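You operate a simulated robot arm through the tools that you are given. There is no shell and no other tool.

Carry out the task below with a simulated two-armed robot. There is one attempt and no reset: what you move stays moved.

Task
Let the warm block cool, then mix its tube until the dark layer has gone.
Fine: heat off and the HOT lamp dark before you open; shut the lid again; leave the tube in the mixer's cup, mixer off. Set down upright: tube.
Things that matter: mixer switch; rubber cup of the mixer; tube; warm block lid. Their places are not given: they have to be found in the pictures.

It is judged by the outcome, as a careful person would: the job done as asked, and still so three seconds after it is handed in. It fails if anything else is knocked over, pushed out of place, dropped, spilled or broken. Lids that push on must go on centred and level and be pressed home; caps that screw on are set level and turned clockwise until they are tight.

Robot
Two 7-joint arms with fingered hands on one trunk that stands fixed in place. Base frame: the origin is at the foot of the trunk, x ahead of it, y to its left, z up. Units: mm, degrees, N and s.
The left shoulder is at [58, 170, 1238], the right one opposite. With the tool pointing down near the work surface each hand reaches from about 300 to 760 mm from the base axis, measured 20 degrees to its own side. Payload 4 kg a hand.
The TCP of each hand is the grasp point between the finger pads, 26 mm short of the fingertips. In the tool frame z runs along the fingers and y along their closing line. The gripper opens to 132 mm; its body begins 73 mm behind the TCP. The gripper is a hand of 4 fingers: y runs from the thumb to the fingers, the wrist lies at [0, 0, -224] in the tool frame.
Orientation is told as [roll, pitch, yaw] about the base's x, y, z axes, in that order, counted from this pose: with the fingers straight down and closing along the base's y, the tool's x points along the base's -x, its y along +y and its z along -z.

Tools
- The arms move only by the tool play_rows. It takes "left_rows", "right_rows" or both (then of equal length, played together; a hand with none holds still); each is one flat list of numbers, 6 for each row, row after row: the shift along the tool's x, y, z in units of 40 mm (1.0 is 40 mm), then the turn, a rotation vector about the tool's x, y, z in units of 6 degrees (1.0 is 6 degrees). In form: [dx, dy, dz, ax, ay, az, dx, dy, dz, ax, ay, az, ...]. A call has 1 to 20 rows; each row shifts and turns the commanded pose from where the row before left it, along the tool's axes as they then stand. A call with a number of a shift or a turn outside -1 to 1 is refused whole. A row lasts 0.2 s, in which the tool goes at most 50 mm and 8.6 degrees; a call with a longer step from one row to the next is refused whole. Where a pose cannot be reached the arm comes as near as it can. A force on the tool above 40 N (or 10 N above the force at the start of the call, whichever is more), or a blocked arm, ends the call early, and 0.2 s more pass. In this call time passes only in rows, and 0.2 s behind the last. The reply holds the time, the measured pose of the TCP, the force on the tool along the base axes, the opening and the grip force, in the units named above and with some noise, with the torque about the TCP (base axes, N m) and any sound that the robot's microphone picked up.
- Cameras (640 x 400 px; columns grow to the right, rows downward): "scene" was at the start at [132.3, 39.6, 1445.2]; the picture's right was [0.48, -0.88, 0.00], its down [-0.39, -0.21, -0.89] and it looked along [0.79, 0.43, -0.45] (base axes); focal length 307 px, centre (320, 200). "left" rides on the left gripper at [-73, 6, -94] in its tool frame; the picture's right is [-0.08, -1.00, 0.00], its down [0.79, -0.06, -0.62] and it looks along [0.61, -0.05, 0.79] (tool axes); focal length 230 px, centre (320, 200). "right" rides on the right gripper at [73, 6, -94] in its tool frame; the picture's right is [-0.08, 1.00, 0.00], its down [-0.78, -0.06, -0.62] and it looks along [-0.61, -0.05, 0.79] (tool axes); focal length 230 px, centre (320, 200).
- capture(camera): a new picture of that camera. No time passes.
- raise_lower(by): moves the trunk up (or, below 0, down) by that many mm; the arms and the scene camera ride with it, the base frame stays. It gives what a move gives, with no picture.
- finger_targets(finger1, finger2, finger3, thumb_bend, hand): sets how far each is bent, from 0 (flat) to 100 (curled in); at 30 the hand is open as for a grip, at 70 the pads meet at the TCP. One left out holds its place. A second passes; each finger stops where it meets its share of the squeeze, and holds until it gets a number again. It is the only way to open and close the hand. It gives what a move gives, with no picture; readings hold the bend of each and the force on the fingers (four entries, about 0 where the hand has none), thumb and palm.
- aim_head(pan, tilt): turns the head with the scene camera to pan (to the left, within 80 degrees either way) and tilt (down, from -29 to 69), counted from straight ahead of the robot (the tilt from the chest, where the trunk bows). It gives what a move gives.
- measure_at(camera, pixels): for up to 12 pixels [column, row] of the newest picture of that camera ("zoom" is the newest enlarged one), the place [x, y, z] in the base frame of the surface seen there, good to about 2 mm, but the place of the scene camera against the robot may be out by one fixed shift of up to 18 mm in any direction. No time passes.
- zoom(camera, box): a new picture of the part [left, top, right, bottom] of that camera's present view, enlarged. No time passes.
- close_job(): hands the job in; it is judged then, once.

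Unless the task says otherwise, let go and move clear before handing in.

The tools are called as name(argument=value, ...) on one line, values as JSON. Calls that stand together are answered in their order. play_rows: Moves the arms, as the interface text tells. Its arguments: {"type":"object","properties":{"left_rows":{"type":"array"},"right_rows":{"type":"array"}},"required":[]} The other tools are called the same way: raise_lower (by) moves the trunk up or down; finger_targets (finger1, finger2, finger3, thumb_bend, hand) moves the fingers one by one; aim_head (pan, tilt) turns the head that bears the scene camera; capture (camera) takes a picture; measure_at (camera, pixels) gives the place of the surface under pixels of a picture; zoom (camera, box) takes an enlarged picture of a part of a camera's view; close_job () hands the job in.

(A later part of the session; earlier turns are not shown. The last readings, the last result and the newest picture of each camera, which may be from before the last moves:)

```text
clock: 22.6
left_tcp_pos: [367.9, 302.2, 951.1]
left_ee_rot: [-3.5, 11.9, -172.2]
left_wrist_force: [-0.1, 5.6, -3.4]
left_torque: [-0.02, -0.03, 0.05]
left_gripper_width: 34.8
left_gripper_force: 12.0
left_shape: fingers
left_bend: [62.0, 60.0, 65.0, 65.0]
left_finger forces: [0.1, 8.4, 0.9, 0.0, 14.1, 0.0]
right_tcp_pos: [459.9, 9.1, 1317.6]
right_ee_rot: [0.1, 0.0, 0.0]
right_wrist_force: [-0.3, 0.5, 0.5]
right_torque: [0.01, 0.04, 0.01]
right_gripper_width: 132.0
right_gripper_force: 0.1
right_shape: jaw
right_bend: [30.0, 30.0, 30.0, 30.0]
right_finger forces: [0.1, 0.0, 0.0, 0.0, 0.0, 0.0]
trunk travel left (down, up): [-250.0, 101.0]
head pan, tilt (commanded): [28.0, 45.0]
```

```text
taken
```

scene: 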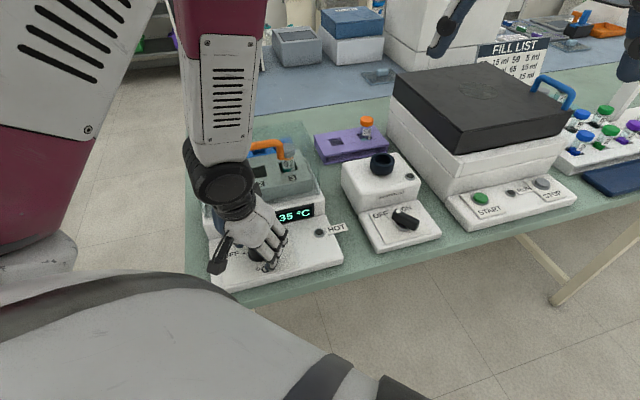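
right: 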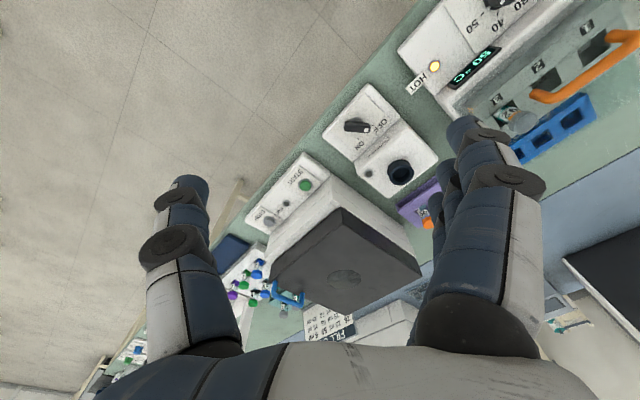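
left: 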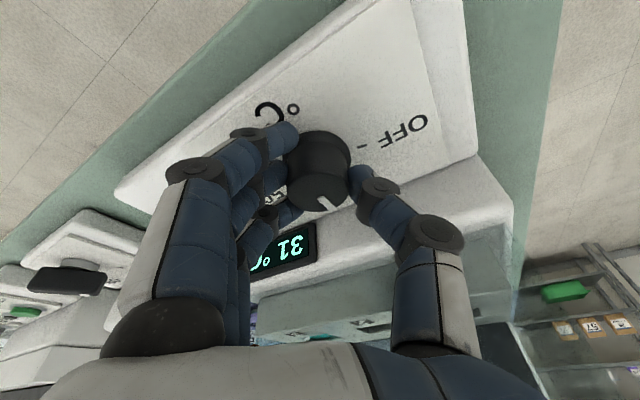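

play_rows(left_rows=[0, 0.01, 0, 0.21, -0.058, -0.976, 0, 0.01, 0, 0.21, -0.058, -0.976, 0, 0.01, 0, 0.21, -0.058, -0.976, 0, 0.01, 0, 0.21, -0.058, -0.976, 0, 0.01, 0, 0.21, -0.058, -0.976, 0, 0.01, 0, 0.21, -0.058, -0.976, 0, 0.01, 0, 0.21, -0.058, -0.976, 0, 0.01, 0, 0.21, -0.058, -0.976, 0, 0.01, 0, 0.21, -0.058, -0.976, 0, 0.01, 0, 0.21, -0.058, -0.976, 0, 0.01, 0, 0.21, -0.058, -0.976, 0, 0.01, 0, 0.21, -0.058, -0.976])

capture(camera="left")

capture(camera="scene")

```text
clock: 25.2
left_tcp_pos: [371.6, 298.9, 951.0]
left_ee_rot: [-3.6, 12.2, -100.3]
left_wrist_force: [-1.7, -4.9, 3.8]
left_torque: [-0.12, -0.1, -0.01]
left_gripper_width: 33.6
left_gripper_force: 12.3
left_shape: fingers
left_bend: [62.0, 59.0, 65.0, 66.0]
left_finger forces: [0.0, 11.1, 1.3, 0.1, 12.4, 0.1]
right_tcp_pos: [460.6, 7.8, 1317.4]
right_ee_rot: [0.0, 0.1, -0.1]
right_wrist_force: [-1.1, 0.3, 1.2]
right_torque: [0.01, -0.01, 0.02]
right_gripper_width: 131.8
right_gripper_force: 0.0
right_shape: jaw
right_bend: [30.0, 30.0, 30.0, 30.0]
right_finger forces: [0.0, 0.0, 0.0, 0.0, 0.1, 0.0]
trunk travel left (down, up): [-250.0, 101.0]
head pan, tilt (commanded): [28.0, 45.0]
```

```text
taken
```

left: 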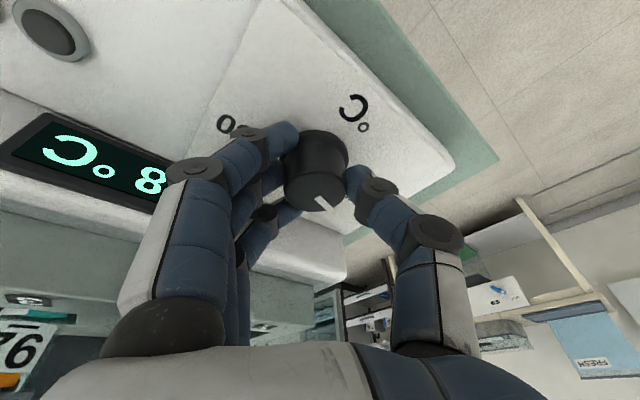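

```text
taken
```

scene: 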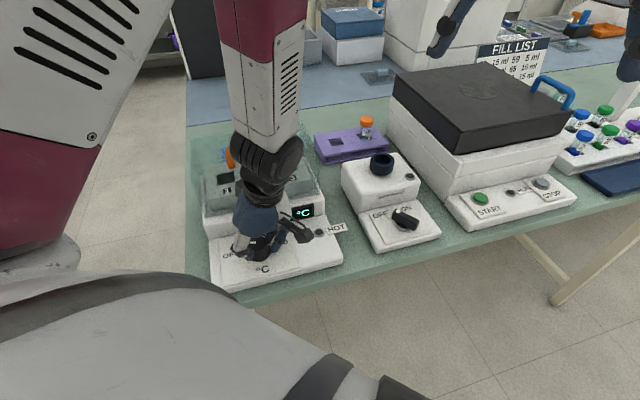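

About 144° turned in all; the lamp at (55,30) in the hand view is dark. I open the hand to see the pointer against the OFF tick.

finger_targets(hand="left", finger1=50, finger2=50, finger3=50, thumb_bend=50)

zoom(camera="left", box=[220, 80, 420, 240])

```text
clock: 26.2
left_tcp_pos: [371.3, 298.3, 950.9]
left_ee_rot: [-3.6, 12.1, -100.3]
left_wrist_force: [-0.8, 1.7, 4.7]
left_torque: [-0.06, -0.11, 0.01]
left_gripper_width: 66.7
left_gripper_force: 2.5
left_shape: fingers
left_bend: [53.0, 50.0, 50.0, 50.0]
left_finger forces: [4.4, 0.1, 0.0, 0.1, 0.0, 0.0]
right_tcp_pos: [458.8, 8.4, 1316.9]
right_ee_rot: [0.0, 0.0, 0.0]
right_wrist_force: [-0.5, 0.2, 0.1]
right_torque: [0.0, 0.02, 0.0]
right_gripper_width: 131.8
right_gripper_force: 0.1
right_shape: jaw
right_bend: [30.0, 30.0, 30.0, 30.0]
right_finger forces: [0.0, 0.0, 0.1, 0.0, 0.0, 0.0]
trunk travel left (down, up): [-250.0, 101.0]
head pan, tilt (commanded): [28.0, 45.0]
```

```text
2.50 times, centred on (320, 160) of left
```

zoom: 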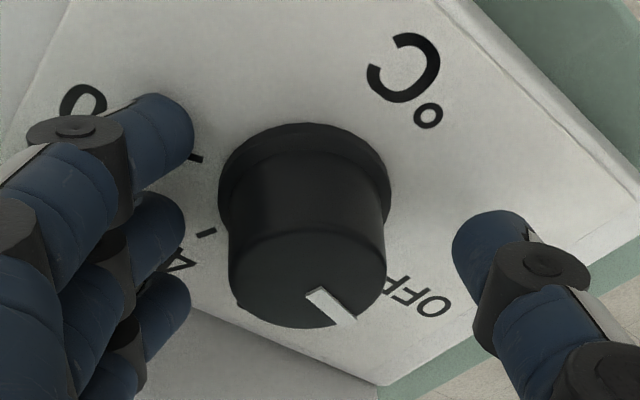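

play_rows(left_rows=[0.157, -0.044, -0.73, 0, 0, 0, 0.157, -0.044, -0.73, 0, 0, 0, 0.157, -0.044, -0.73, 0, 0, 0])

zoom(camera="left", box=[220, 40, 420, 200])

capture(camera="left")

```text
clock: 27.0
left_tcp_pos: [372.6, 299.1, 1039.3]
left_ee_rot: [-3.4, 12.1, -100.3]
left_wrist_force: [-0.4, 1.0, 0.1]
left_torque: [0.01, 0.02, -0.02]
left_gripper_width: 70.2
left_gripper_force: 0.1
left_shape: fingers
left_bend: [50.0, 50.0, 50.0, 50.0]
left_finger forces: [0.0, 0.0, 0.0, 0.0, 0.0, 0.0]
right_tcp_pos: [459.3, 8.7, 1317.4]
right_ee_rot: [0.0, -0.1, -0.1]
right_wrist_force: [0.2, -1.1, 0.4]
right_torque: [-0.03, 0.01, -0.02]
right_gripper_width: 131.9
right_gripper_force: 0.1
right_shape: jaw
right_bend: [30.0, 30.0, 30.0, 30.0]
right_finger forces: [0.0, 0.1, 0.0, 0.0, 0.0, 0.0]
trunk travel left (down, up): [-250.0, 101.0]
head pan, tilt (commanded): [28.0, 45.0]
```

```text
2.50 times, centred on (320, 120) of left
```

zoom: 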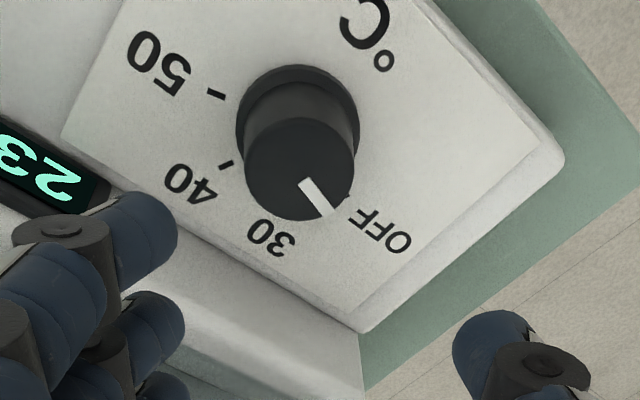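

```text
taken
```

left: 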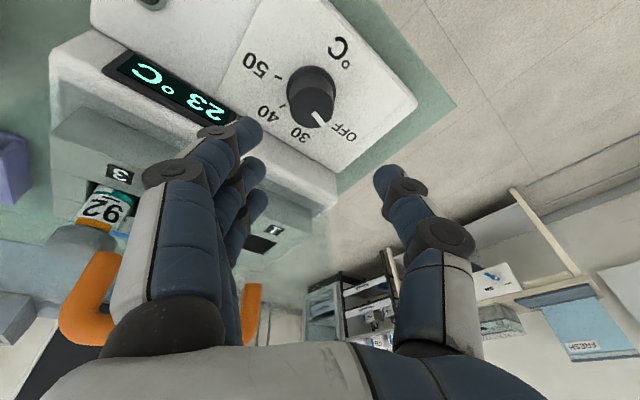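

The pointer now lies along the OFF tick at zoom (350,197); I check the angle numerically.

measure_at(camera="left", pixels=[[314, 113], [323, 125], [332, 119], [278, 78], [282, 106], [308, 104], [330, 110]])

zoom(camera="left", box=[270, 50, 370, 150])

zoom(camera="scene", box=[190, 180, 350, 300])

```text
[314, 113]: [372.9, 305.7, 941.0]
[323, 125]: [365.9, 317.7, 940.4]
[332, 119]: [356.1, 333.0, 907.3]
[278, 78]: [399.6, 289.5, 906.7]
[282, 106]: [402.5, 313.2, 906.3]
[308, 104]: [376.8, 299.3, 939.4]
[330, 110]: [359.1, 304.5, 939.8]
```

```text
4.00 times, centred on (320, 100) of left
```

zoom: 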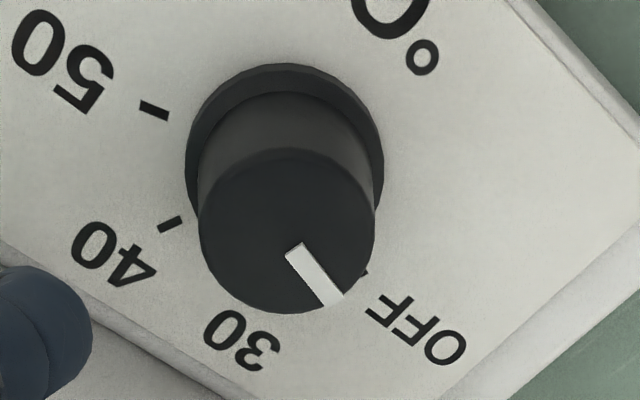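

```text
3.33 times, centred on (270, 240) of scene
```

zoom: 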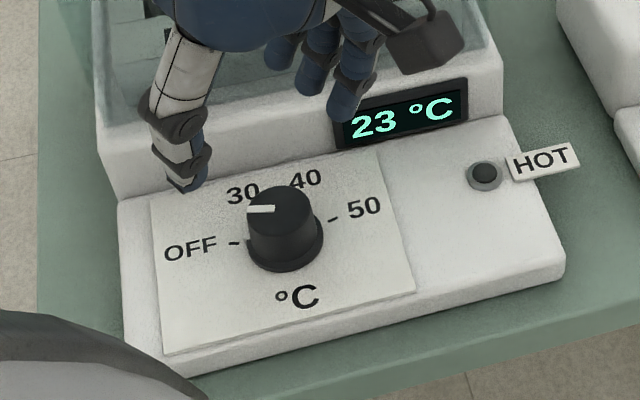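

The pointer direction (120°) matches the OFF tick (120°), the display reads 23 °C and the HOT lamp is dark. Now I raise the left hand clear to study the lid and its hinge.

play_rows(left_rows=[0.21, -0.058, -0.98, 0, 0, 0, 0.21, -0.058, -0.98, 0, 0, 0, 0.21, -0.058, -0.98, 0, 0, 0, 0.21, -0.058, -0.98, 0, 0, 0, 0.1, -0.03, -0.49, 0, 0, 0, 0, 0, 0, -0.3, -1, 0, 0, 0, 0, -0.28, -1, 0])

finger_targets(hand="left", finger1=45, finger2=45, finger3=45, thumb_bend=45)

capture(camera="left")

capture(camera="scene")

```text
clock: 28.6
left_tcp_pos: [401.0, 318.2, 1205.8]
left_ee_rot: [0.0, 0.1, -99.8]
left_wrist_force: [0.1, -0.5, 0.1]
left_torque: [-0.03, 0.02, -0.03]
left_gripper_width: 70.2
left_gripper_force: 0.1
left_shape: fingers
left_bend: [50.0, 50.0, 50.0, 50.0]
left_finger forces: [0.1, 0.0, 0.0, 0.0, 0.0, 0.0]
left hand out of reach, approached as far as the arm can: row 3, 4, 5
right_tcp_pos: [459.8, 10.5, 1318.0]
right_ee_rot: [-0.1, 0.1, 0.0]
right_wrist_force: [0.5, 0.9, -0.2]
right_torque: [-0.02, 0.02, 0.0]
right_gripper_width: 132.2
right_gripper_force: 0.1
right_shape: jaw
right_bend: [30.0, 30.0, 30.0, 30.0]
right_finger forces: [0.1, 0.0, 0.0, 0.0, 0.1, 0.0]
trunk travel left (down, up): [-250.0, 101.0]
head pan, tilt (commanded): [28.0, 45.0]
```

```text
clock: 29.6
left_tcp_pos: [400.8, 316.2, 1204.9]
left_ee_rot: [0.0, 0.1, -100.0]
left_wrist_force: [-0.4, 0.2, -0.2]
left_torque: [0.0, 0.0, 0.01]
left_gripper_width: 86.6
left_gripper_force: 0.1
left_shape: fingers
left_bend: [45.0, 45.0, 45.0, 45.0]
left_finger forces: [0.0, 0.1, 0.0, 0.1, 0.0, 0.1]
right_tcp_pos: [460.1, 8.3, 1316.6]
right_ee_rot: [0.0, 0.1, 0.0]
right_wrist_force: [-0.3, -0.7, 0.0]
right_torque: [0.01, 0.0, -0.04]
right_gripper_width: 132.0
right_gripper_force: 0.0
right_shape: jaw
right_bend: [30.0, 30.0, 30.0, 30.0]
right_finger forces: [0.0, 0.1, 0.1, 0.0, 0.0, 0.1]
trunk travel left (down, up): [-250.0, 101.0]
head pan, tilt (commanded): [28.0, 45.0]
```

```text
taken
```

left: 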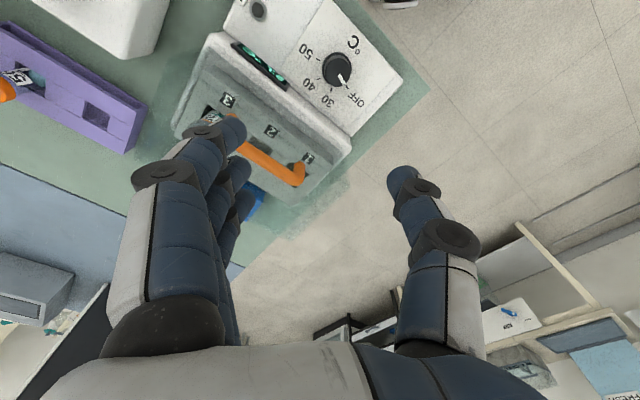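

```text
taken
```

scene: 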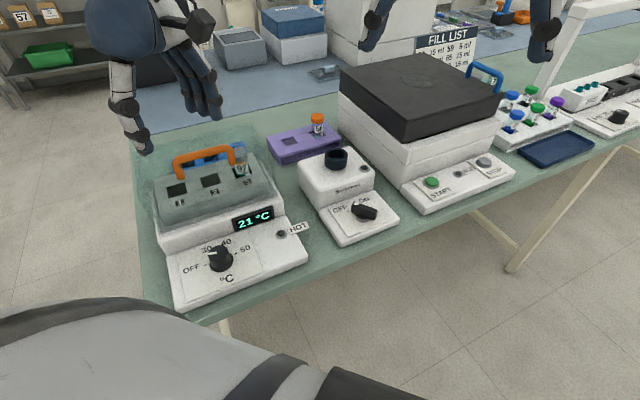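

zoom(camera="scene", box=[130, 110, 290, 240])

zoom(camera="left", box=[160, 10, 400, 250])

```text
3.08 times, centred on (210, 175) of scene
```

zoom: 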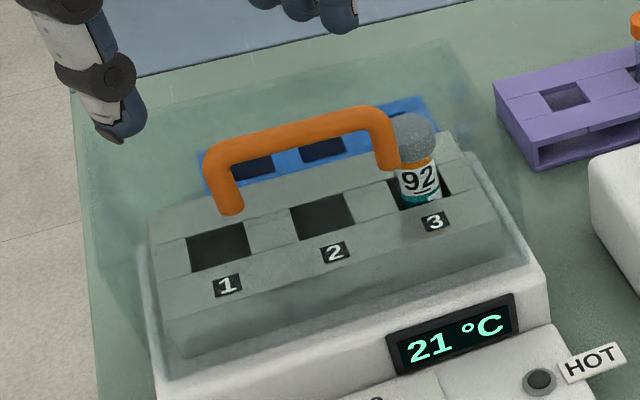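

```text
1.67 times, centred on (280, 130) of left
```

zoom: 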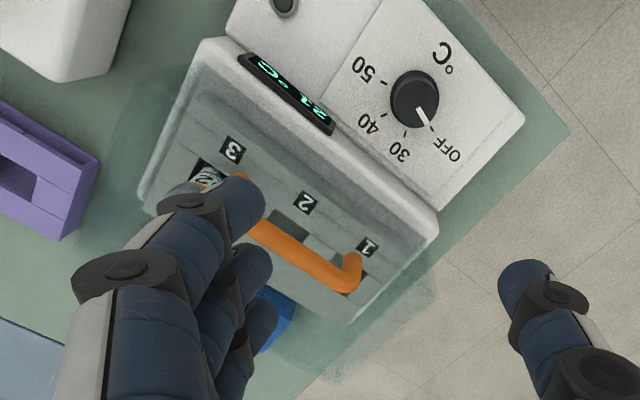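

play_rows(left_rows=[0.5, 0.63, -0.31, 0, 0, 0, 0.5, 0.63, -0.31, 0, 0, 0, 0, 0, 0, 0, 0, -1, 0, 0, 0, 0, 0, -1, 0, 0, 0, 0, 0, -1, 0, 0, 0, 0, 0, -1, 0, 0, 0, 0, 0, -1, 0, 0, 0, 0, 0, -1, 0, 0, 0, 0, 0, -1, 0, 0, 0, 0, 0, -1, 0, 0, 0, 0, 0, -1])

capture(camera="left")

zoom(camera="left", box=[180, 30, 460, 230])

```text
clock: 32.0
left_tcp_pos: [458.3, 347.6, 1231.0]
left_ee_rot: [0.2, 0.2, -45.8]
left_wrist_force: [0.7, 0.6, -0.1]
left_torque: [-0.01, 0.01, 0.01]
left_gripper_width: 86.4
left_gripper_force: 0.0
left_shape: fingers
left_bend: [45.0, 45.0, 45.0, 45.0]
left_finger forces: [0.0, 0.0, 0.1, 0.1, 0.0, 0.0]
right_tcp_pos: [460.6, 8.9, 1315.2]
right_ee_rot: [0.0, 0.0, 0.0]
right_wrist_force: [0.1, 0.0, -0.1]
right_torque: [-0.02, 0.0, 0.0]
right_gripper_width: 131.7
right_gripper_force: 0.2
right_shape: jaw
right_bend: [30.0, 30.0, 30.0, 30.0]
right_finger forces: [0.0, 0.0, 0.0, 0.1, 0.1, 0.1]
trunk travel left (down, up): [-250.0, 101.0]
head pan, tilt (commanded): [28.0, 45.0]
```

```text
taken
```

left: 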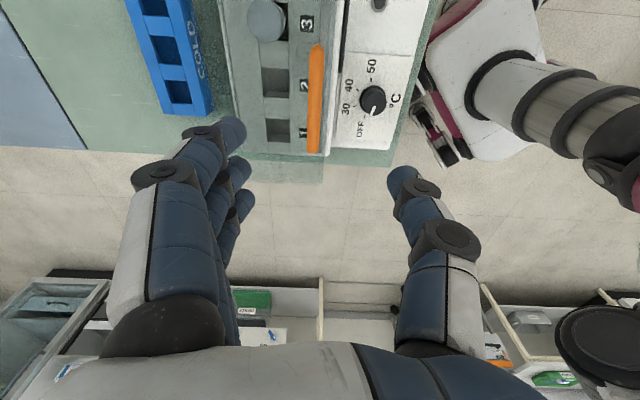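

```text
2.00 times, centred on (320, 130) of left
```

zoom: 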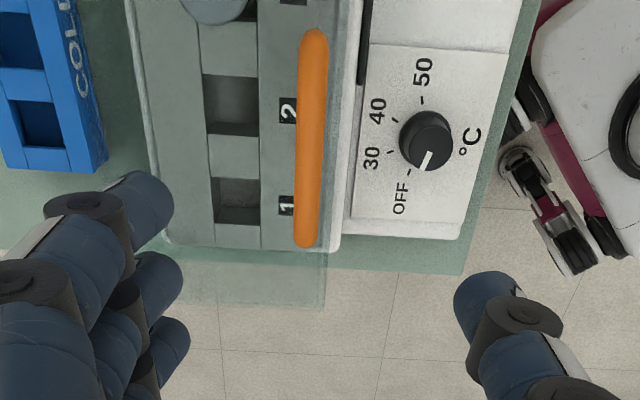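

The handle (zoom (312,140)) sits close to the front edge of the clear lid, which suggests a hinge at its back. I measure along the tinted edge and handle.

measure_at(camera="left", pixels=[[285, 178], [285, 170], [260, 175], [318, 178], [250, 180], [316, 60], [316, 100], [314, 145], [240, 120], [238, 60], [236, 20], [268, 20]])

capture(camera="scene")

zoom(camera="scene", box=[130, 80, 330, 240])

```text
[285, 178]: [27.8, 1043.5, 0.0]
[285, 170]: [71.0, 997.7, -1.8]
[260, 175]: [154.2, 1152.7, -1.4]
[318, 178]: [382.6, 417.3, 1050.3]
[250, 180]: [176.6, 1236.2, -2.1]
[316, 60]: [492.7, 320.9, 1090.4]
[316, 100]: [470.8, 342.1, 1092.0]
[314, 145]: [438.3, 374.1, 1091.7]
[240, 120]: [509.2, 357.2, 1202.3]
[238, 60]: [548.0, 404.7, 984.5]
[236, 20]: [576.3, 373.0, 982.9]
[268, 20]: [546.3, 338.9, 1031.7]
```

```text
taken
```

scene: 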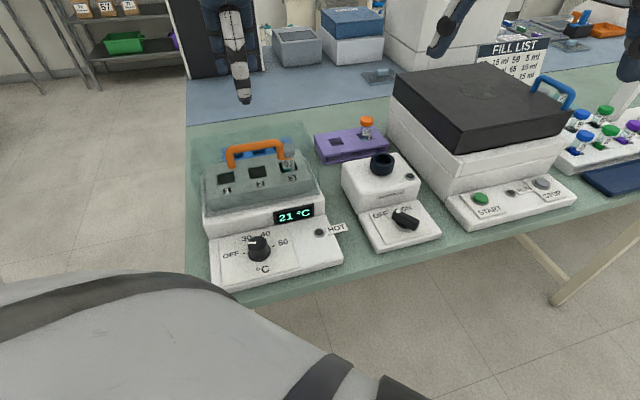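

```text
2.50 times, centred on (230, 160) of scene
```

zoom: 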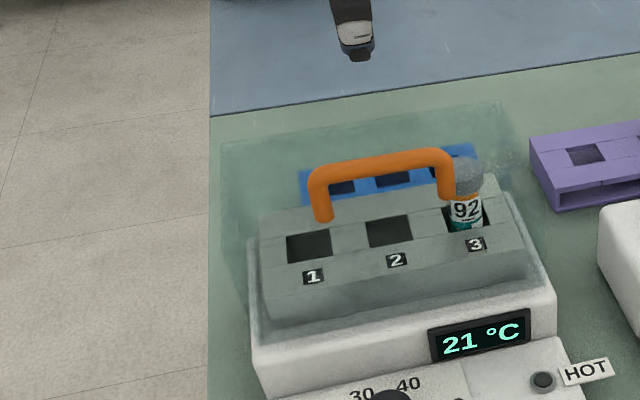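

The lid top is near z 1050 with its handle near the front edge (bar top z 1091, centre about [459,348]). I pre-close the fingers and lower onto the handle in steps.

finger_targets(hand="left", finger1=56, finger2=56, finger3=56, thumb_bend=56)

play_rows(left_rows=[0, 0, 0.8, 0, 0, 0, 0, 0, 0.8, 0, 0, 0, 0, 0, 0.8, 0, 0, 0])

capture(camera="left")

capture(camera="scene")

```text
clock: 33.0
left_tcp_pos: [458.8, 346.4, 1229.9]
left_ee_rot: [0.1, 0.2, -45.9]
left_wrist_force: [0.0, 0.6, 0.3]
left_torque: [-0.01, 0.02, 0.05]
left_gripper_width: 52.3
left_gripper_force: 0.0
left_shape: fingers
left_bend: [56.0, 56.0, 56.0, 56.0]
left_finger forces: [0.0, 0.1, 0.0, 0.0, 0.1, 0.0]
right_tcp_pos: [459.9, 9.6, 1316.2]
right_ee_rot: [0.1, 0.1, -0.1]
right_wrist_force: [-0.2, 0.1, 0.0]
right_torque: [0.01, 0.02, -0.01]
right_gripper_width: 132.0
right_gripper_force: 0.0
right_shape: jaw
right_bend: [30.0, 30.0, 30.0, 30.0]
right_finger forces: [0.0, 0.1, 0.0, 0.0, 0.1, 0.0]
trunk travel left (down, up): [-250.0, 101.0]
head pan, tilt (commanded): [28.0, 45.0]
```

```text
clock: 33.8
left_tcp_pos: [457.5, 345.7, 1133.8]
left_ee_rot: [0.1, 0.1, -45.8]
left_wrist_force: [0.4, 0.8, 0.7]
left_torque: [0.0, 0.02, -0.02]
left_gripper_width: 52.1
left_gripper_force: 0.1
left_shape: fingers
left_bend: [56.0, 56.0, 56.0, 56.0]
left_finger forces: [0.0, 0.0, 0.0, 0.1, 0.1, 0.0]
right_tcp_pos: [460.7, 9.6, 1316.1]
right_ee_rot: [-0.1, 0.0, 0.0]
right_wrist_force: [-0.4, 0.1, 1.0]
right_torque: [-0.07, 0.02, 0.03]
right_gripper_width: 131.9
right_gripper_force: 0.1
right_shape: jaw
right_bend: [30.0, 30.0, 30.0, 30.0]
right_finger forces: [0.1, 0.1, 0.1, 0.0, 0.1, 0.1]
trunk travel left (down, up): [-250.0, 101.0]
head pan, tilt (commanded): [28.0, 45.0]
```

```text
taken
```

left: 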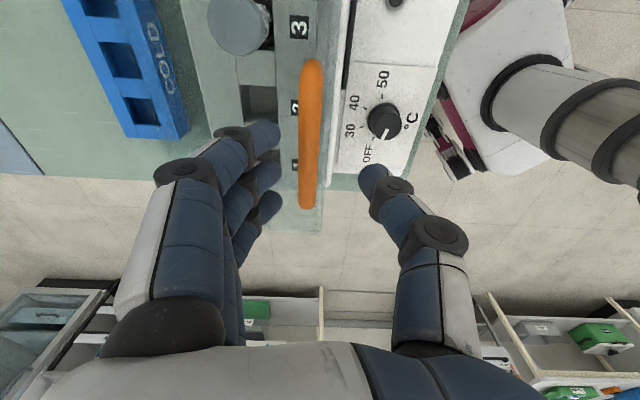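

```text
taken
```

scene: 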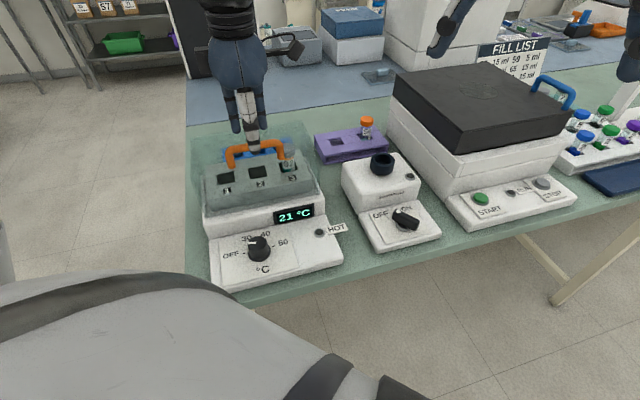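

The bar lies between fingers and thumb. I descend until the pads flank it.

play_rows(left_rows=[0, 0.03, 0.5, 0, 0, 0, 0, 0.03, 0.5, 0, 0, 0])

capture(camera="left")

zoom(camera="scene", box=[190, 80, 330, 200])

```text
clock: 34.4
left_tcp_pos: [459.7, 348.8, 1094.7]
left_ee_rot: [0.0, 0.1, -45.8]
left_wrist_force: [0.4, 0.7, -0.3]
left_torque: [0.0, -0.01, -0.03]
left_gripper_width: 52.0
left_gripper_force: 0.2
left_shape: fingers
left_bend: [56.0, 56.0, 56.0, 56.0]
left_finger forces: [0.1, 0.0, 0.0, 0.1, 0.0, 0.0]
right_tcp_pos: [459.3, 8.1, 1315.2]
right_ee_rot: [0.1, -0.1, 0.1]
right_wrist_force: [-1.3, -0.3, -0.6]
right_torque: [-0.02, 0.0, 0.0]
right_gripper_width: 131.9
right_gripper_force: 0.1
right_shape: jaw
right_bend: [30.0, 30.0, 30.0, 30.0]
right_finger forces: [0.0, 0.0, 0.0, 0.0, 0.1, 0.0]
trunk travel left (down, up): [-250.0, 101.0]
head pan, tilt (commanded): [28.0, 45.0]
```

```text
taken
```

left: 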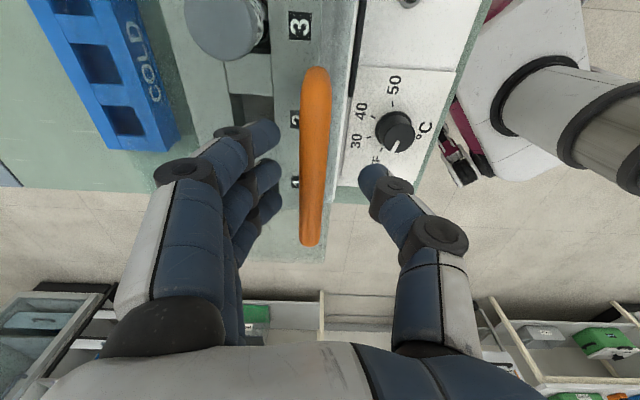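

```text
3.33 times, centred on (260, 140) of scene
```

zoom: 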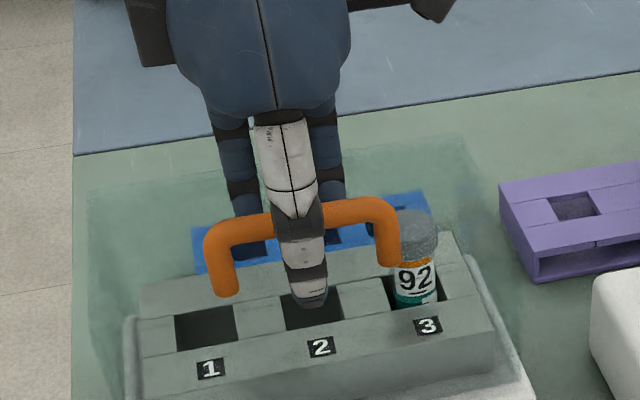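

play_rows(left_rows=[0, 0, 0.15, 0, 0, 0])

finger_targets(hand="left", finger1=70, finger2=70, finger3=70, thumb_bend=70)

capture(camera="left")

```text
clock: 34.8
left_tcp_pos: [460.0, 350.6, 1089.3]
left_ee_rot: [0.2, 0.2, -45.8]
left_wrist_force: [-0.2, -0.3, 0.3]
left_torque: [-0.01, 0.01, 0.01]
left_gripper_width: 52.2
left_gripper_force: 0.1
left_shape: fingers
left_bend: [56.0, 56.0, 56.0, 56.0]
left_finger forces: [0.1, 0.0, 0.0, 0.0, 0.0, 0.1]
right_tcp_pos: [461.1, 8.6, 1317.3]
right_ee_rot: [-0.1, 0.0, -0.1]
right_wrist_force: [0.4, 0.6, -0.4]
right_torque: [-0.03, 0.01, -0.01]
right_gripper_width: 132.0
right_gripper_force: 0.1
right_shape: jaw
right_bend: [30.0, 30.0, 30.0, 30.0]
right_finger forces: [0.1, 0.0, 0.0, 0.0, 0.1, 0.1]
trunk travel left (down, up): [-250.0, 101.0]
head pan, tilt (commanded): [28.0, 45.0]
```

```text
clock: 35.8
left_tcp_pos: [458.2, 349.5, 1088.2]
left_ee_rot: [0.1, 0.1, -45.8]
left_wrist_force: [0.1, 0.7, -0.9]
left_torque: [0.04, -0.03, 0.03]
left_gripper_width: 14.3
left_gripper_force: 0.1
left_shape: fingers
left_bend: [70.0, 70.0, 70.0, 70.0]
left_finger forces: [0.1, 0.0, 0.0, 0.0, 0.0, 0.0]
right_tcp_pos: [460.7, 8.8, 1316.9]
right_ee_rot: [-0.1, 0.0, 0.0]
right_wrist_force: [0.1, 0.4, 0.0]
right_torque: [0.03, 0.0, -0.02]
right_gripper_width: 132.1
right_gripper_force: 0.0
right_shape: jaw
right_bend: [30.0, 30.0, 30.0, 30.0]
right_finger forces: [0.0, 0.0, 0.0, 0.2, 0.0, 0.1]
trunk travel left (down, up): [-250.0, 101.0]
head pan, tilt (commanded): [28.0, 45.0]
```

```text
taken
```

left: 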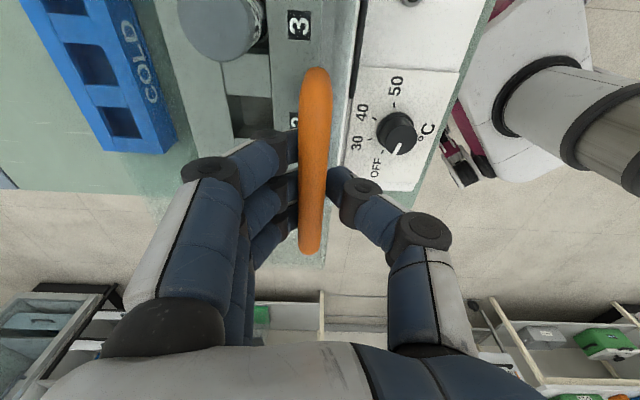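

No force yet at bend 70; I close further to hold the bar.

finger_targets(hand="left", finger1=80, finger2=80, finger3=80, thumb_bend=80)

capture(camera="left")

zoom(camera="scene", box=[190, 80, 330, 200])

```text
clock: 36.8
left_tcp_pos: [460.6, 352.0, 1086.0]
left_ee_rot: [0.1, 0.1, -45.9]
left_wrist_force: [8.4, 9.8, -16.9]
left_torque: [-0.07, 0.08, 0.0]
left_gripper_width: 9.0
left_gripper_force: 10.2
left_shape: fingers
left_bend: [77.0, 76.0, 77.0, 75.0]
left_finger forces: [10.6, 0.0, 10.0, 0.0, 0.0, 0.1]
right_tcp_pos: [462.1, 11.3, 1315.6]
right_ee_rot: [-0.1, 0.1, 0.0]
right_wrist_force: [0.9, 0.5, -0.3]
right_torque: [-0.03, -0.03, 0.0]
right_gripper_width: 131.7
right_gripper_force: 0.1
right_shape: jaw
right_bend: [30.0, 30.0, 30.0, 30.0]
right_finger forces: [0.1, 0.0, 0.0, 0.0, 0.0, 0.1]
trunk travel left (down, up): [-250.0, 101.0]
head pan, tilt (commanded): [28.0, 45.0]
```

```text
taken
```

left: 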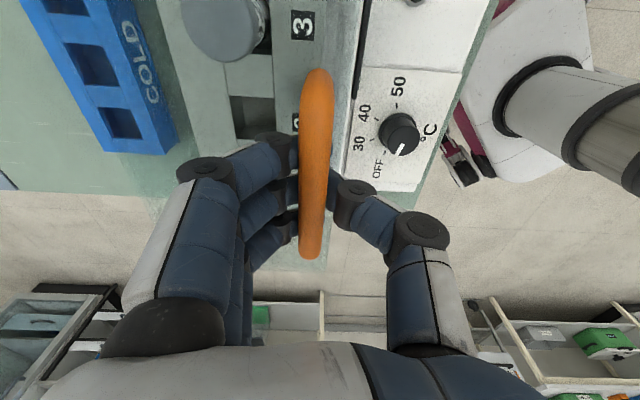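

```text
3.33 times, centred on (260, 140) of scene
```

zoom: 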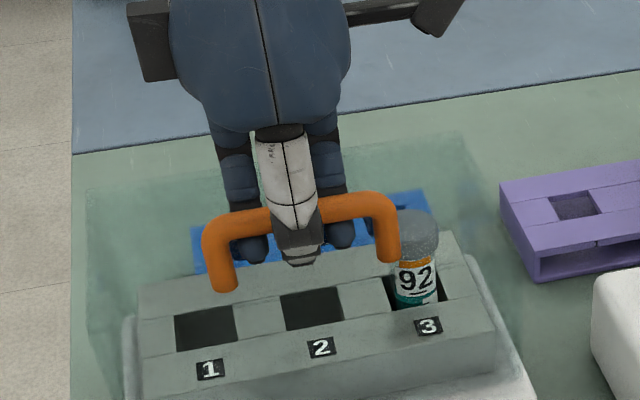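

Fingers 1 and 3 are hooked under the bar (10 N each). I lift a little and watch the forces to learn how the lid moves.

play_rows(left_rows=[0, 0, -0.15, 0, 0, 0, 0, 0, -0.15, 0, 0, 0])

capture(camera="left")

zoom(camera="scene", box=[170, 80, 350, 220])

```text
clock: 37.5
left_tcp_pos: [462.4, 352.4, 1094.1]
left_ee_rot: [0.1, 0.2, -45.8]
left_wrist_force: [14.7, 14.9, -28.2]
left_torque: [-0.14, 0.17, 0.01]
left_gripper_width: 9.9
left_gripper_force: 19.7
left_shape: fingers
left_bend: [74.0, 75.0, 74.0, 76.0]
left_finger forces: [13.3, 12.5, 13.1, 0.0, 0.0, 0.0]
right_tcp_pos: [465.2, 10.5, 1314.2]
right_ee_rot: [-0.1, 0.2, 0.0]
right_wrist_force: [0.2, -0.3, -0.4]
right_torque: [0.01, -0.01, -0.01]
right_gripper_width: 131.7
right_gripper_force: 0.1
right_shape: jaw
right_bend: [30.0, 30.0, 30.0, 30.0]
right_finger forces: [0.0, 0.1, 0.0, 0.0, 0.1, 0.1]
trunk travel left (down, up): [-250.0, 101.0]
head pan, tilt (commanded): [28.0, 45.0]
stopped in row 2 (left hand): the force on the tool passed its limit at 41 N (the readings are from after the stop); the commanded pose is now the measured one
```

```text
taken
```

left: 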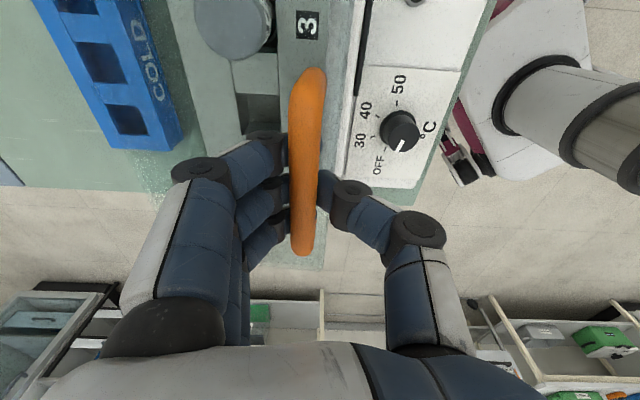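

```text
2.86 times, centred on (260, 150) of scene
```

zoom: 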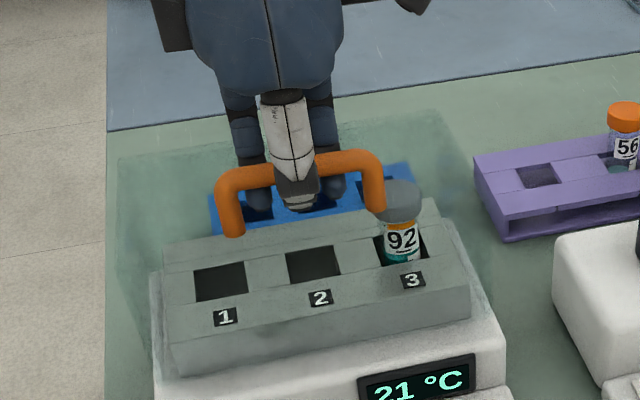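

The reaction (about +21 N along the block's depth, −28 N down) points to a hinge low at the lid's back, so the handle must follow an arc back and up. I move along that arc in small steps.

play_rows(left_rows=[0, 0.15, -0.02, 0, 0, 0, 0, 0.15, -0.04, 0, 0, 0])

```text
clock: 38.1
left_tcp_pos: [469.7, 359.6, 1098.7]
left_ee_rot: [0.0, 0.2, -45.9]
left_wrist_force: [3.8, 8.8, -16.2]
left_torque: [-0.06, 0.13, 0.03]
left_gripper_width: 9.2
left_gripper_force: 9.9
left_shape: fingers
left_bend: [75.0, 75.0, 75.0, 76.0]
left_finger forces: [9.8, 0.0, 9.5, 0.1, 0.0, 0.0]
right_tcp_pos: [461.7, 11.3, 1317.5]
right_ee_rot: [0.0, 0.2, 0.0]
right_wrist_force: [0.8, 0.2, -0.3]
right_torque: [0.01, 0.03, 0.01]
right_gripper_width: 131.9
right_gripper_force: 0.0
right_shape: jaw
right_bend: [30.0, 30.0, 30.0, 30.0]
right_finger forces: [0.0, 0.0, 0.0, 0.1, 0.1, 0.1]
trunk travel left (down, up): [-250.0, 101.0]
head pan, tilt (commanded): [28.0, 45.0]
```

The force fell, confirming the arc. I continue along it.

play_rows(left_rows=[0, 0.295, -0.145, 0, 0, 0, 0, 0.343, -0.16, 0, 0, 0, 0, 0.355, -0.128, 0, 0, 0])

capture(camera="left")

capture(camera="scene")

```text
clock: 38.9
left_tcp_pos: [497.9, 387.6, 1117.7]
left_ee_rot: [0.1, 0.2, -46.0]
left_wrist_force: [-2.4, 6.3, -11.6]
left_torque: [-0.06, 0.08, 0.04]
left_gripper_width: 8.0
left_gripper_force: 6.0
left_shape: fingers
left_bend: [76.0, 75.0, 77.0, 76.0]
left_finger forces: [6.3, 0.1, 6.1, 0.0, 0.0, 0.0]
right_tcp_pos: [459.7, 10.0, 1317.1]
right_ee_rot: [-0.1, 0.0, 0.0]
right_wrist_force: [0.3, -0.3, -0.3]
right_torque: [-0.01, -0.03, 0.0]
right_gripper_width: 132.0
right_gripper_force: 0.1
right_shape: jaw
right_bend: [30.0, 30.0, 30.0, 30.0]
right_finger forces: [0.1, 0.0, 0.0, 0.1, 0.0, 0.0]
trunk travel left (down, up): [-250.0, 101.0]
head pan, tilt (commanded): [28.0, 45.0]
```

```text
taken
```

left: 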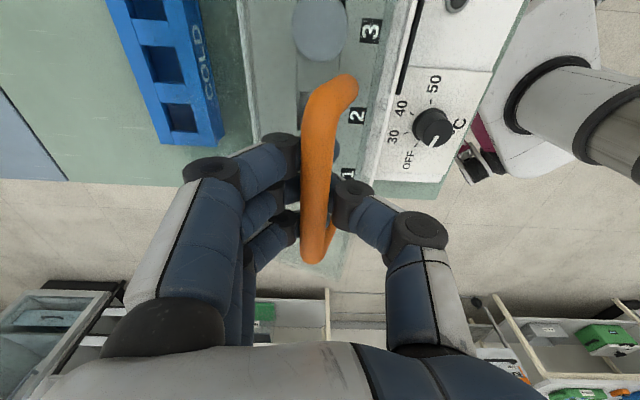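

```text
taken
```

scene: 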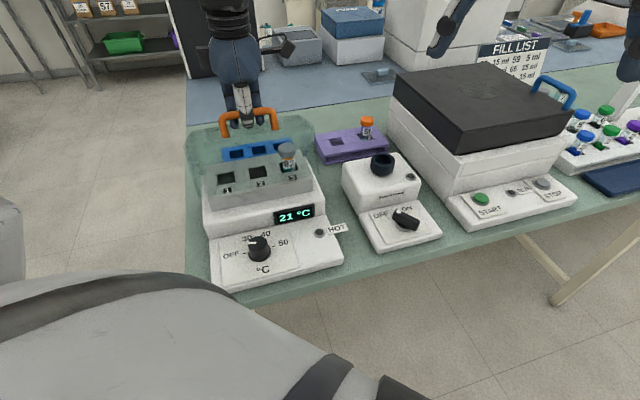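

The lid is swinging up and the handle posts tilt with it; forces are light. I continue toward 45°.

play_rows(left_rows=[0, 0.36, -0.078, 0, 0, 0, 0, 0.3725, -0.065, 0, 0, 0, 0, 0.375, -0.03, 0, 0, 0, 0, 0.3825, 0, 0, 0, 0])

capture(camera="left")

capture(camera="scene")

```text
clock: 39.9
left_tcp_pos: [539.3, 426.8, 1125.1]
left_ee_rot: [0.1, 0.3, -45.9]
left_wrist_force: [-0.9, -0.6, 0.1]
left_torque: [-0.04, -0.01, 0.0]
left_gripper_width: 9.3
left_gripper_force: 1.0
left_shape: fingers
left_bend: [79.0, 75.0, 79.0, 76.0]
left_finger forces: [0.1, 0.0, 0.0, 0.0, 0.9, 0.1]
right_tcp_pos: [459.9, 8.4, 1316.5]
right_ee_rot: [0.1, 0.0, 0.0]
right_wrist_force: [-0.4, -0.3, -1.3]
right_torque: [-0.01, 0.01, -0.01]
right_gripper_width: 131.7
right_gripper_force: 0.1
right_shape: jaw
right_bend: [30.0, 30.0, 30.0, 30.0]
right_finger forces: [0.1, 0.1, 0.0, 0.1, 0.0, 0.0]
trunk travel left (down, up): [-250.0, 101.0]
head pan, tilt (commanded): [28.0, 45.0]
```

```text
taken
```

left: 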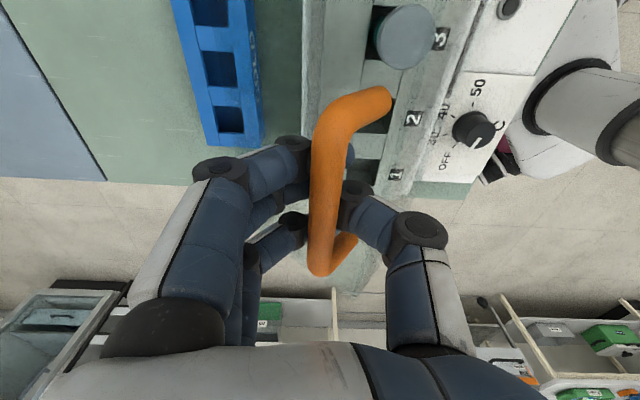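

```text
taken
```

scene: 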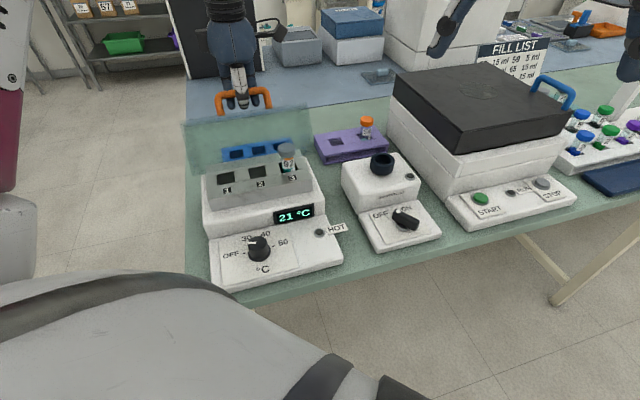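

zoom(camera="scene", box=[170, 60, 350, 220])

play_rows(left_rows=[0, 0.3775, 0.05, 0, 0, 0, 0, 0.3625, 0.07, 0, 0, 0, 0, 0.35, 0.09, 0, 0, 0])

capture(camera="left")

capture(camera="scene")

```text
2.50 times, centred on (260, 140) of scene
```

zoom: 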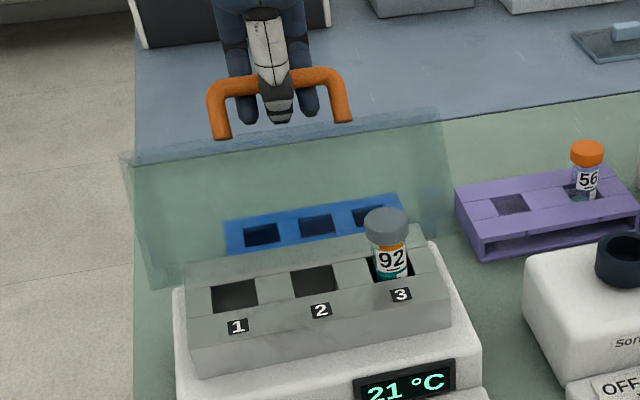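

```text
clock: 40.7
left_tcp_pos: [571.0, 456.3, 1117.3]
left_ee_rot: [0.1, 0.2, -45.9]
left_wrist_force: [-0.8, -0.7, -0.6]
left_torque: [0.0, 0.01, 0.02]
left_gripper_width: 9.3
left_gripper_force: 0.5
left_shape: fingers
left_bend: [79.0, 75.0, 79.0, 77.0]
left_finger forces: [0.1, 0.0, 0.0, 0.0, 0.7, 0.0]
right_tcp_pos: [462.0, 8.9, 1315.8]
right_ee_rot: [0.0, 0.1, 0.0]
right_wrist_force: [0.7, 0.6, 0.0]
right_torque: [-0.02, 0.03, -0.02]
right_gripper_width: 131.9
right_gripper_force: 0.1
right_shape: jaw
right_bend: [30.0, 30.0, 30.0, 30.0]
right_finger forces: [0.0, 0.0, 0.0, 0.0, 0.1, 0.0]
trunk travel left (down, up): [-250.0, 101.0]
head pan, tilt (commanded): [28.0, 45.0]
```

```text
taken
```

left: 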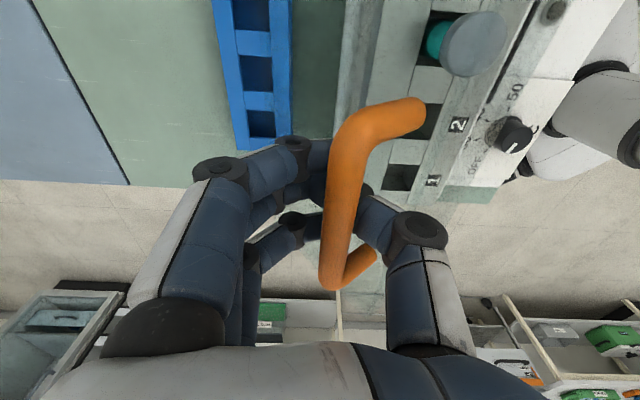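

```text
taken
```

scene: 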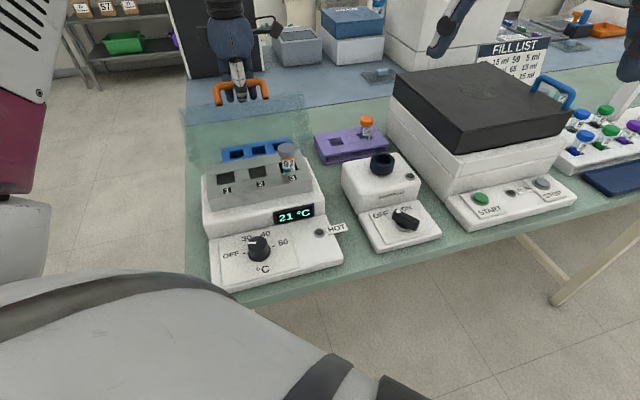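

The lid follows with almost no force (about 53° open). I carry on along the arc, tilting the hand forward for reach.

play_rows(left_rows=[0, 0.445, 0.17, -1, 0, 0, 0, 0.324, 0.197, -1, 0, 0, 0, 0.279, 0.251, -1, 0, 0])

capture(camera="left")

capture(camera="scene")

zoom(camera="scene", box=[170, 60, 350, 220])

```text
clock: 41.5
left_tcp_pos: [601.9, 488.0, 1098.6]
left_ee_rot: [18.4, 0.2, -45.8]
left_wrist_force: [-0.8, -0.4, 3.0]
left_torque: [-0.04, 0.04, 0.03]
left_gripper_width: 9.4
left_gripper_force: 1.3
left_shape: fingers
left_bend: [79.0, 75.0, 79.0, 77.0]
left_finger forces: [0.0, 0.0, 0.1, 0.1, 3.4, 0.0]
right_tcp_pos: [460.8, 7.8, 1317.5]
right_ee_rot: [0.0, 0.1, 0.0]
right_wrist_force: [-0.2, 0.4, -0.1]
right_torque: [-0.01, 0.02, -0.02]
right_gripper_width: 132.0
right_gripper_force: 0.1
right_shape: jaw
right_bend: [30.0, 30.0, 30.0, 30.0]
right_finger forces: [0.0, 0.1, 0.0, 0.0, 0.0, 0.0]
trunk travel left (down, up): [-250.0, 101.0]
head pan, tilt (commanded): [28.0, 45.0]
```

```text
taken
```

left: 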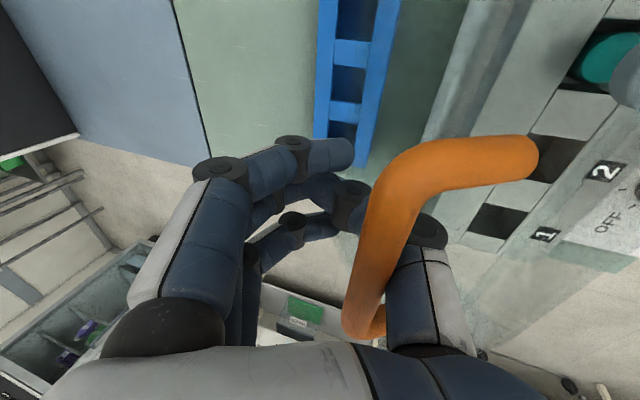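

```text
taken
```

scene: 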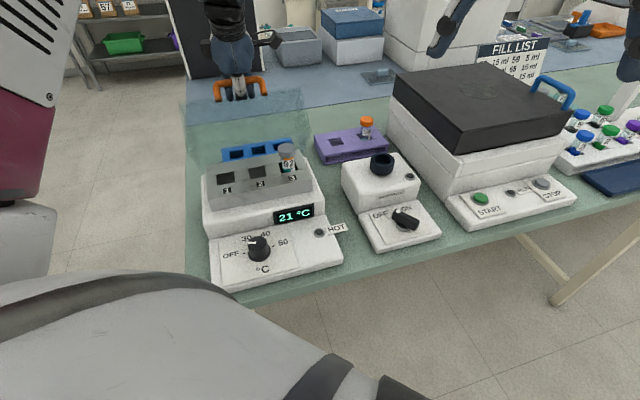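

```text
2.50 times, centred on (260, 140) of scene
```

zoom: 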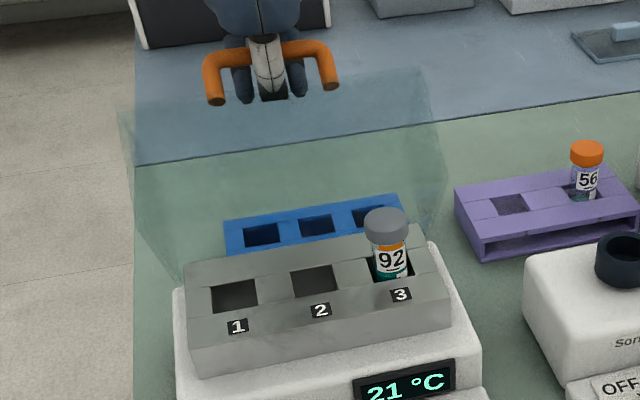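

measure_at(camera="left", pixels=[[385, 230], [370, 300], [410, 160], [530, 150], [480, 150]])

measure_at(camera="scene", pixels=[[219, 86], [265, 83], [222, 99], [267, 94], [240, 80], [190, 105], [300, 90]])

```text
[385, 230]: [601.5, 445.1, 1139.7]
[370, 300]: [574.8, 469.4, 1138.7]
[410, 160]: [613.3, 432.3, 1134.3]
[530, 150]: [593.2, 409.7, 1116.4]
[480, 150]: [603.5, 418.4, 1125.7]
```

```text
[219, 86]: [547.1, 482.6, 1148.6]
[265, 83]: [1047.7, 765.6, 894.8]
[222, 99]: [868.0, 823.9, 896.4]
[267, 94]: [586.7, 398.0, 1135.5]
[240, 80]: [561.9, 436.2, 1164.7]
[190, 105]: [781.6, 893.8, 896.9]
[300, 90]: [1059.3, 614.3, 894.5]
```

The bar now rests against the thumb side, about 54° open by its measured place. I back the hand off a few mm to see whether the lid holds its own position.

play_rows(left_rows=[0, -0.15, 0, 0, 0, 0])

capture(camera="left")

measure_at(camera="left", pixels=[[385, 230], [370, 300], [410, 160], [360, 230], [530, 150]])

```text
clock: 41.9
left_tcp_pos: [597.6, 483.3, 1099.1]
left_ee_rot: [18.5, 0.2, -46.0]
left_wrist_force: [3.1, 2.1, 13.4]
left_torque: [-0.37, 0.43, 0.02]
left_gripper_width: 9.2
left_gripper_force: 8.2
left_shape: fingers
left_bend: [79.0, 75.0, 79.0, 77.0]
left_finger forces: [0.1, 0.0, 0.0, 0.0, 16.2, 0.0]
right_tcp_pos: [458.4, 7.2, 1317.0]
right_ee_rot: [0.0, -0.1, 0.0]
right_wrist_force: [0.4, 0.7, 0.3]
right_torque: [-0.02, 0.02, -0.02]
right_gripper_width: 132.2
right_gripper_force: 0.1
right_shape: jaw
right_bend: [30.0, 30.0, 30.0, 30.0]
right_finger forces: [0.0, 0.0, 0.1, 0.0, 0.0, 0.0]
trunk travel left (down, up): [-250.0, 101.0]
head pan, tilt (commanded): [28.0, 45.0]
```

```text
taken
```

left: 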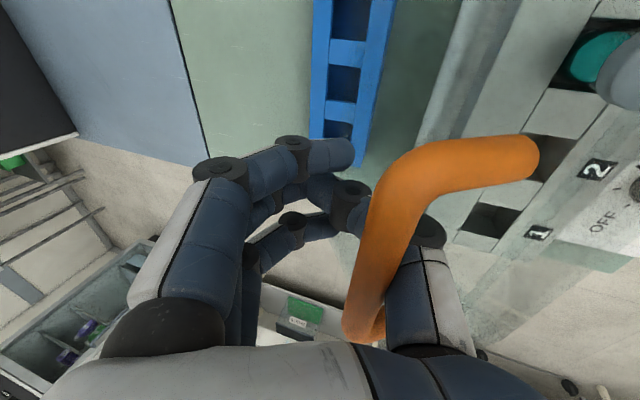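

```text
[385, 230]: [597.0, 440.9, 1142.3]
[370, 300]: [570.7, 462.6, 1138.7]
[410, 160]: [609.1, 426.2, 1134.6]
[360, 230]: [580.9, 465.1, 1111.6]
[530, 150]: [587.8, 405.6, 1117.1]
```

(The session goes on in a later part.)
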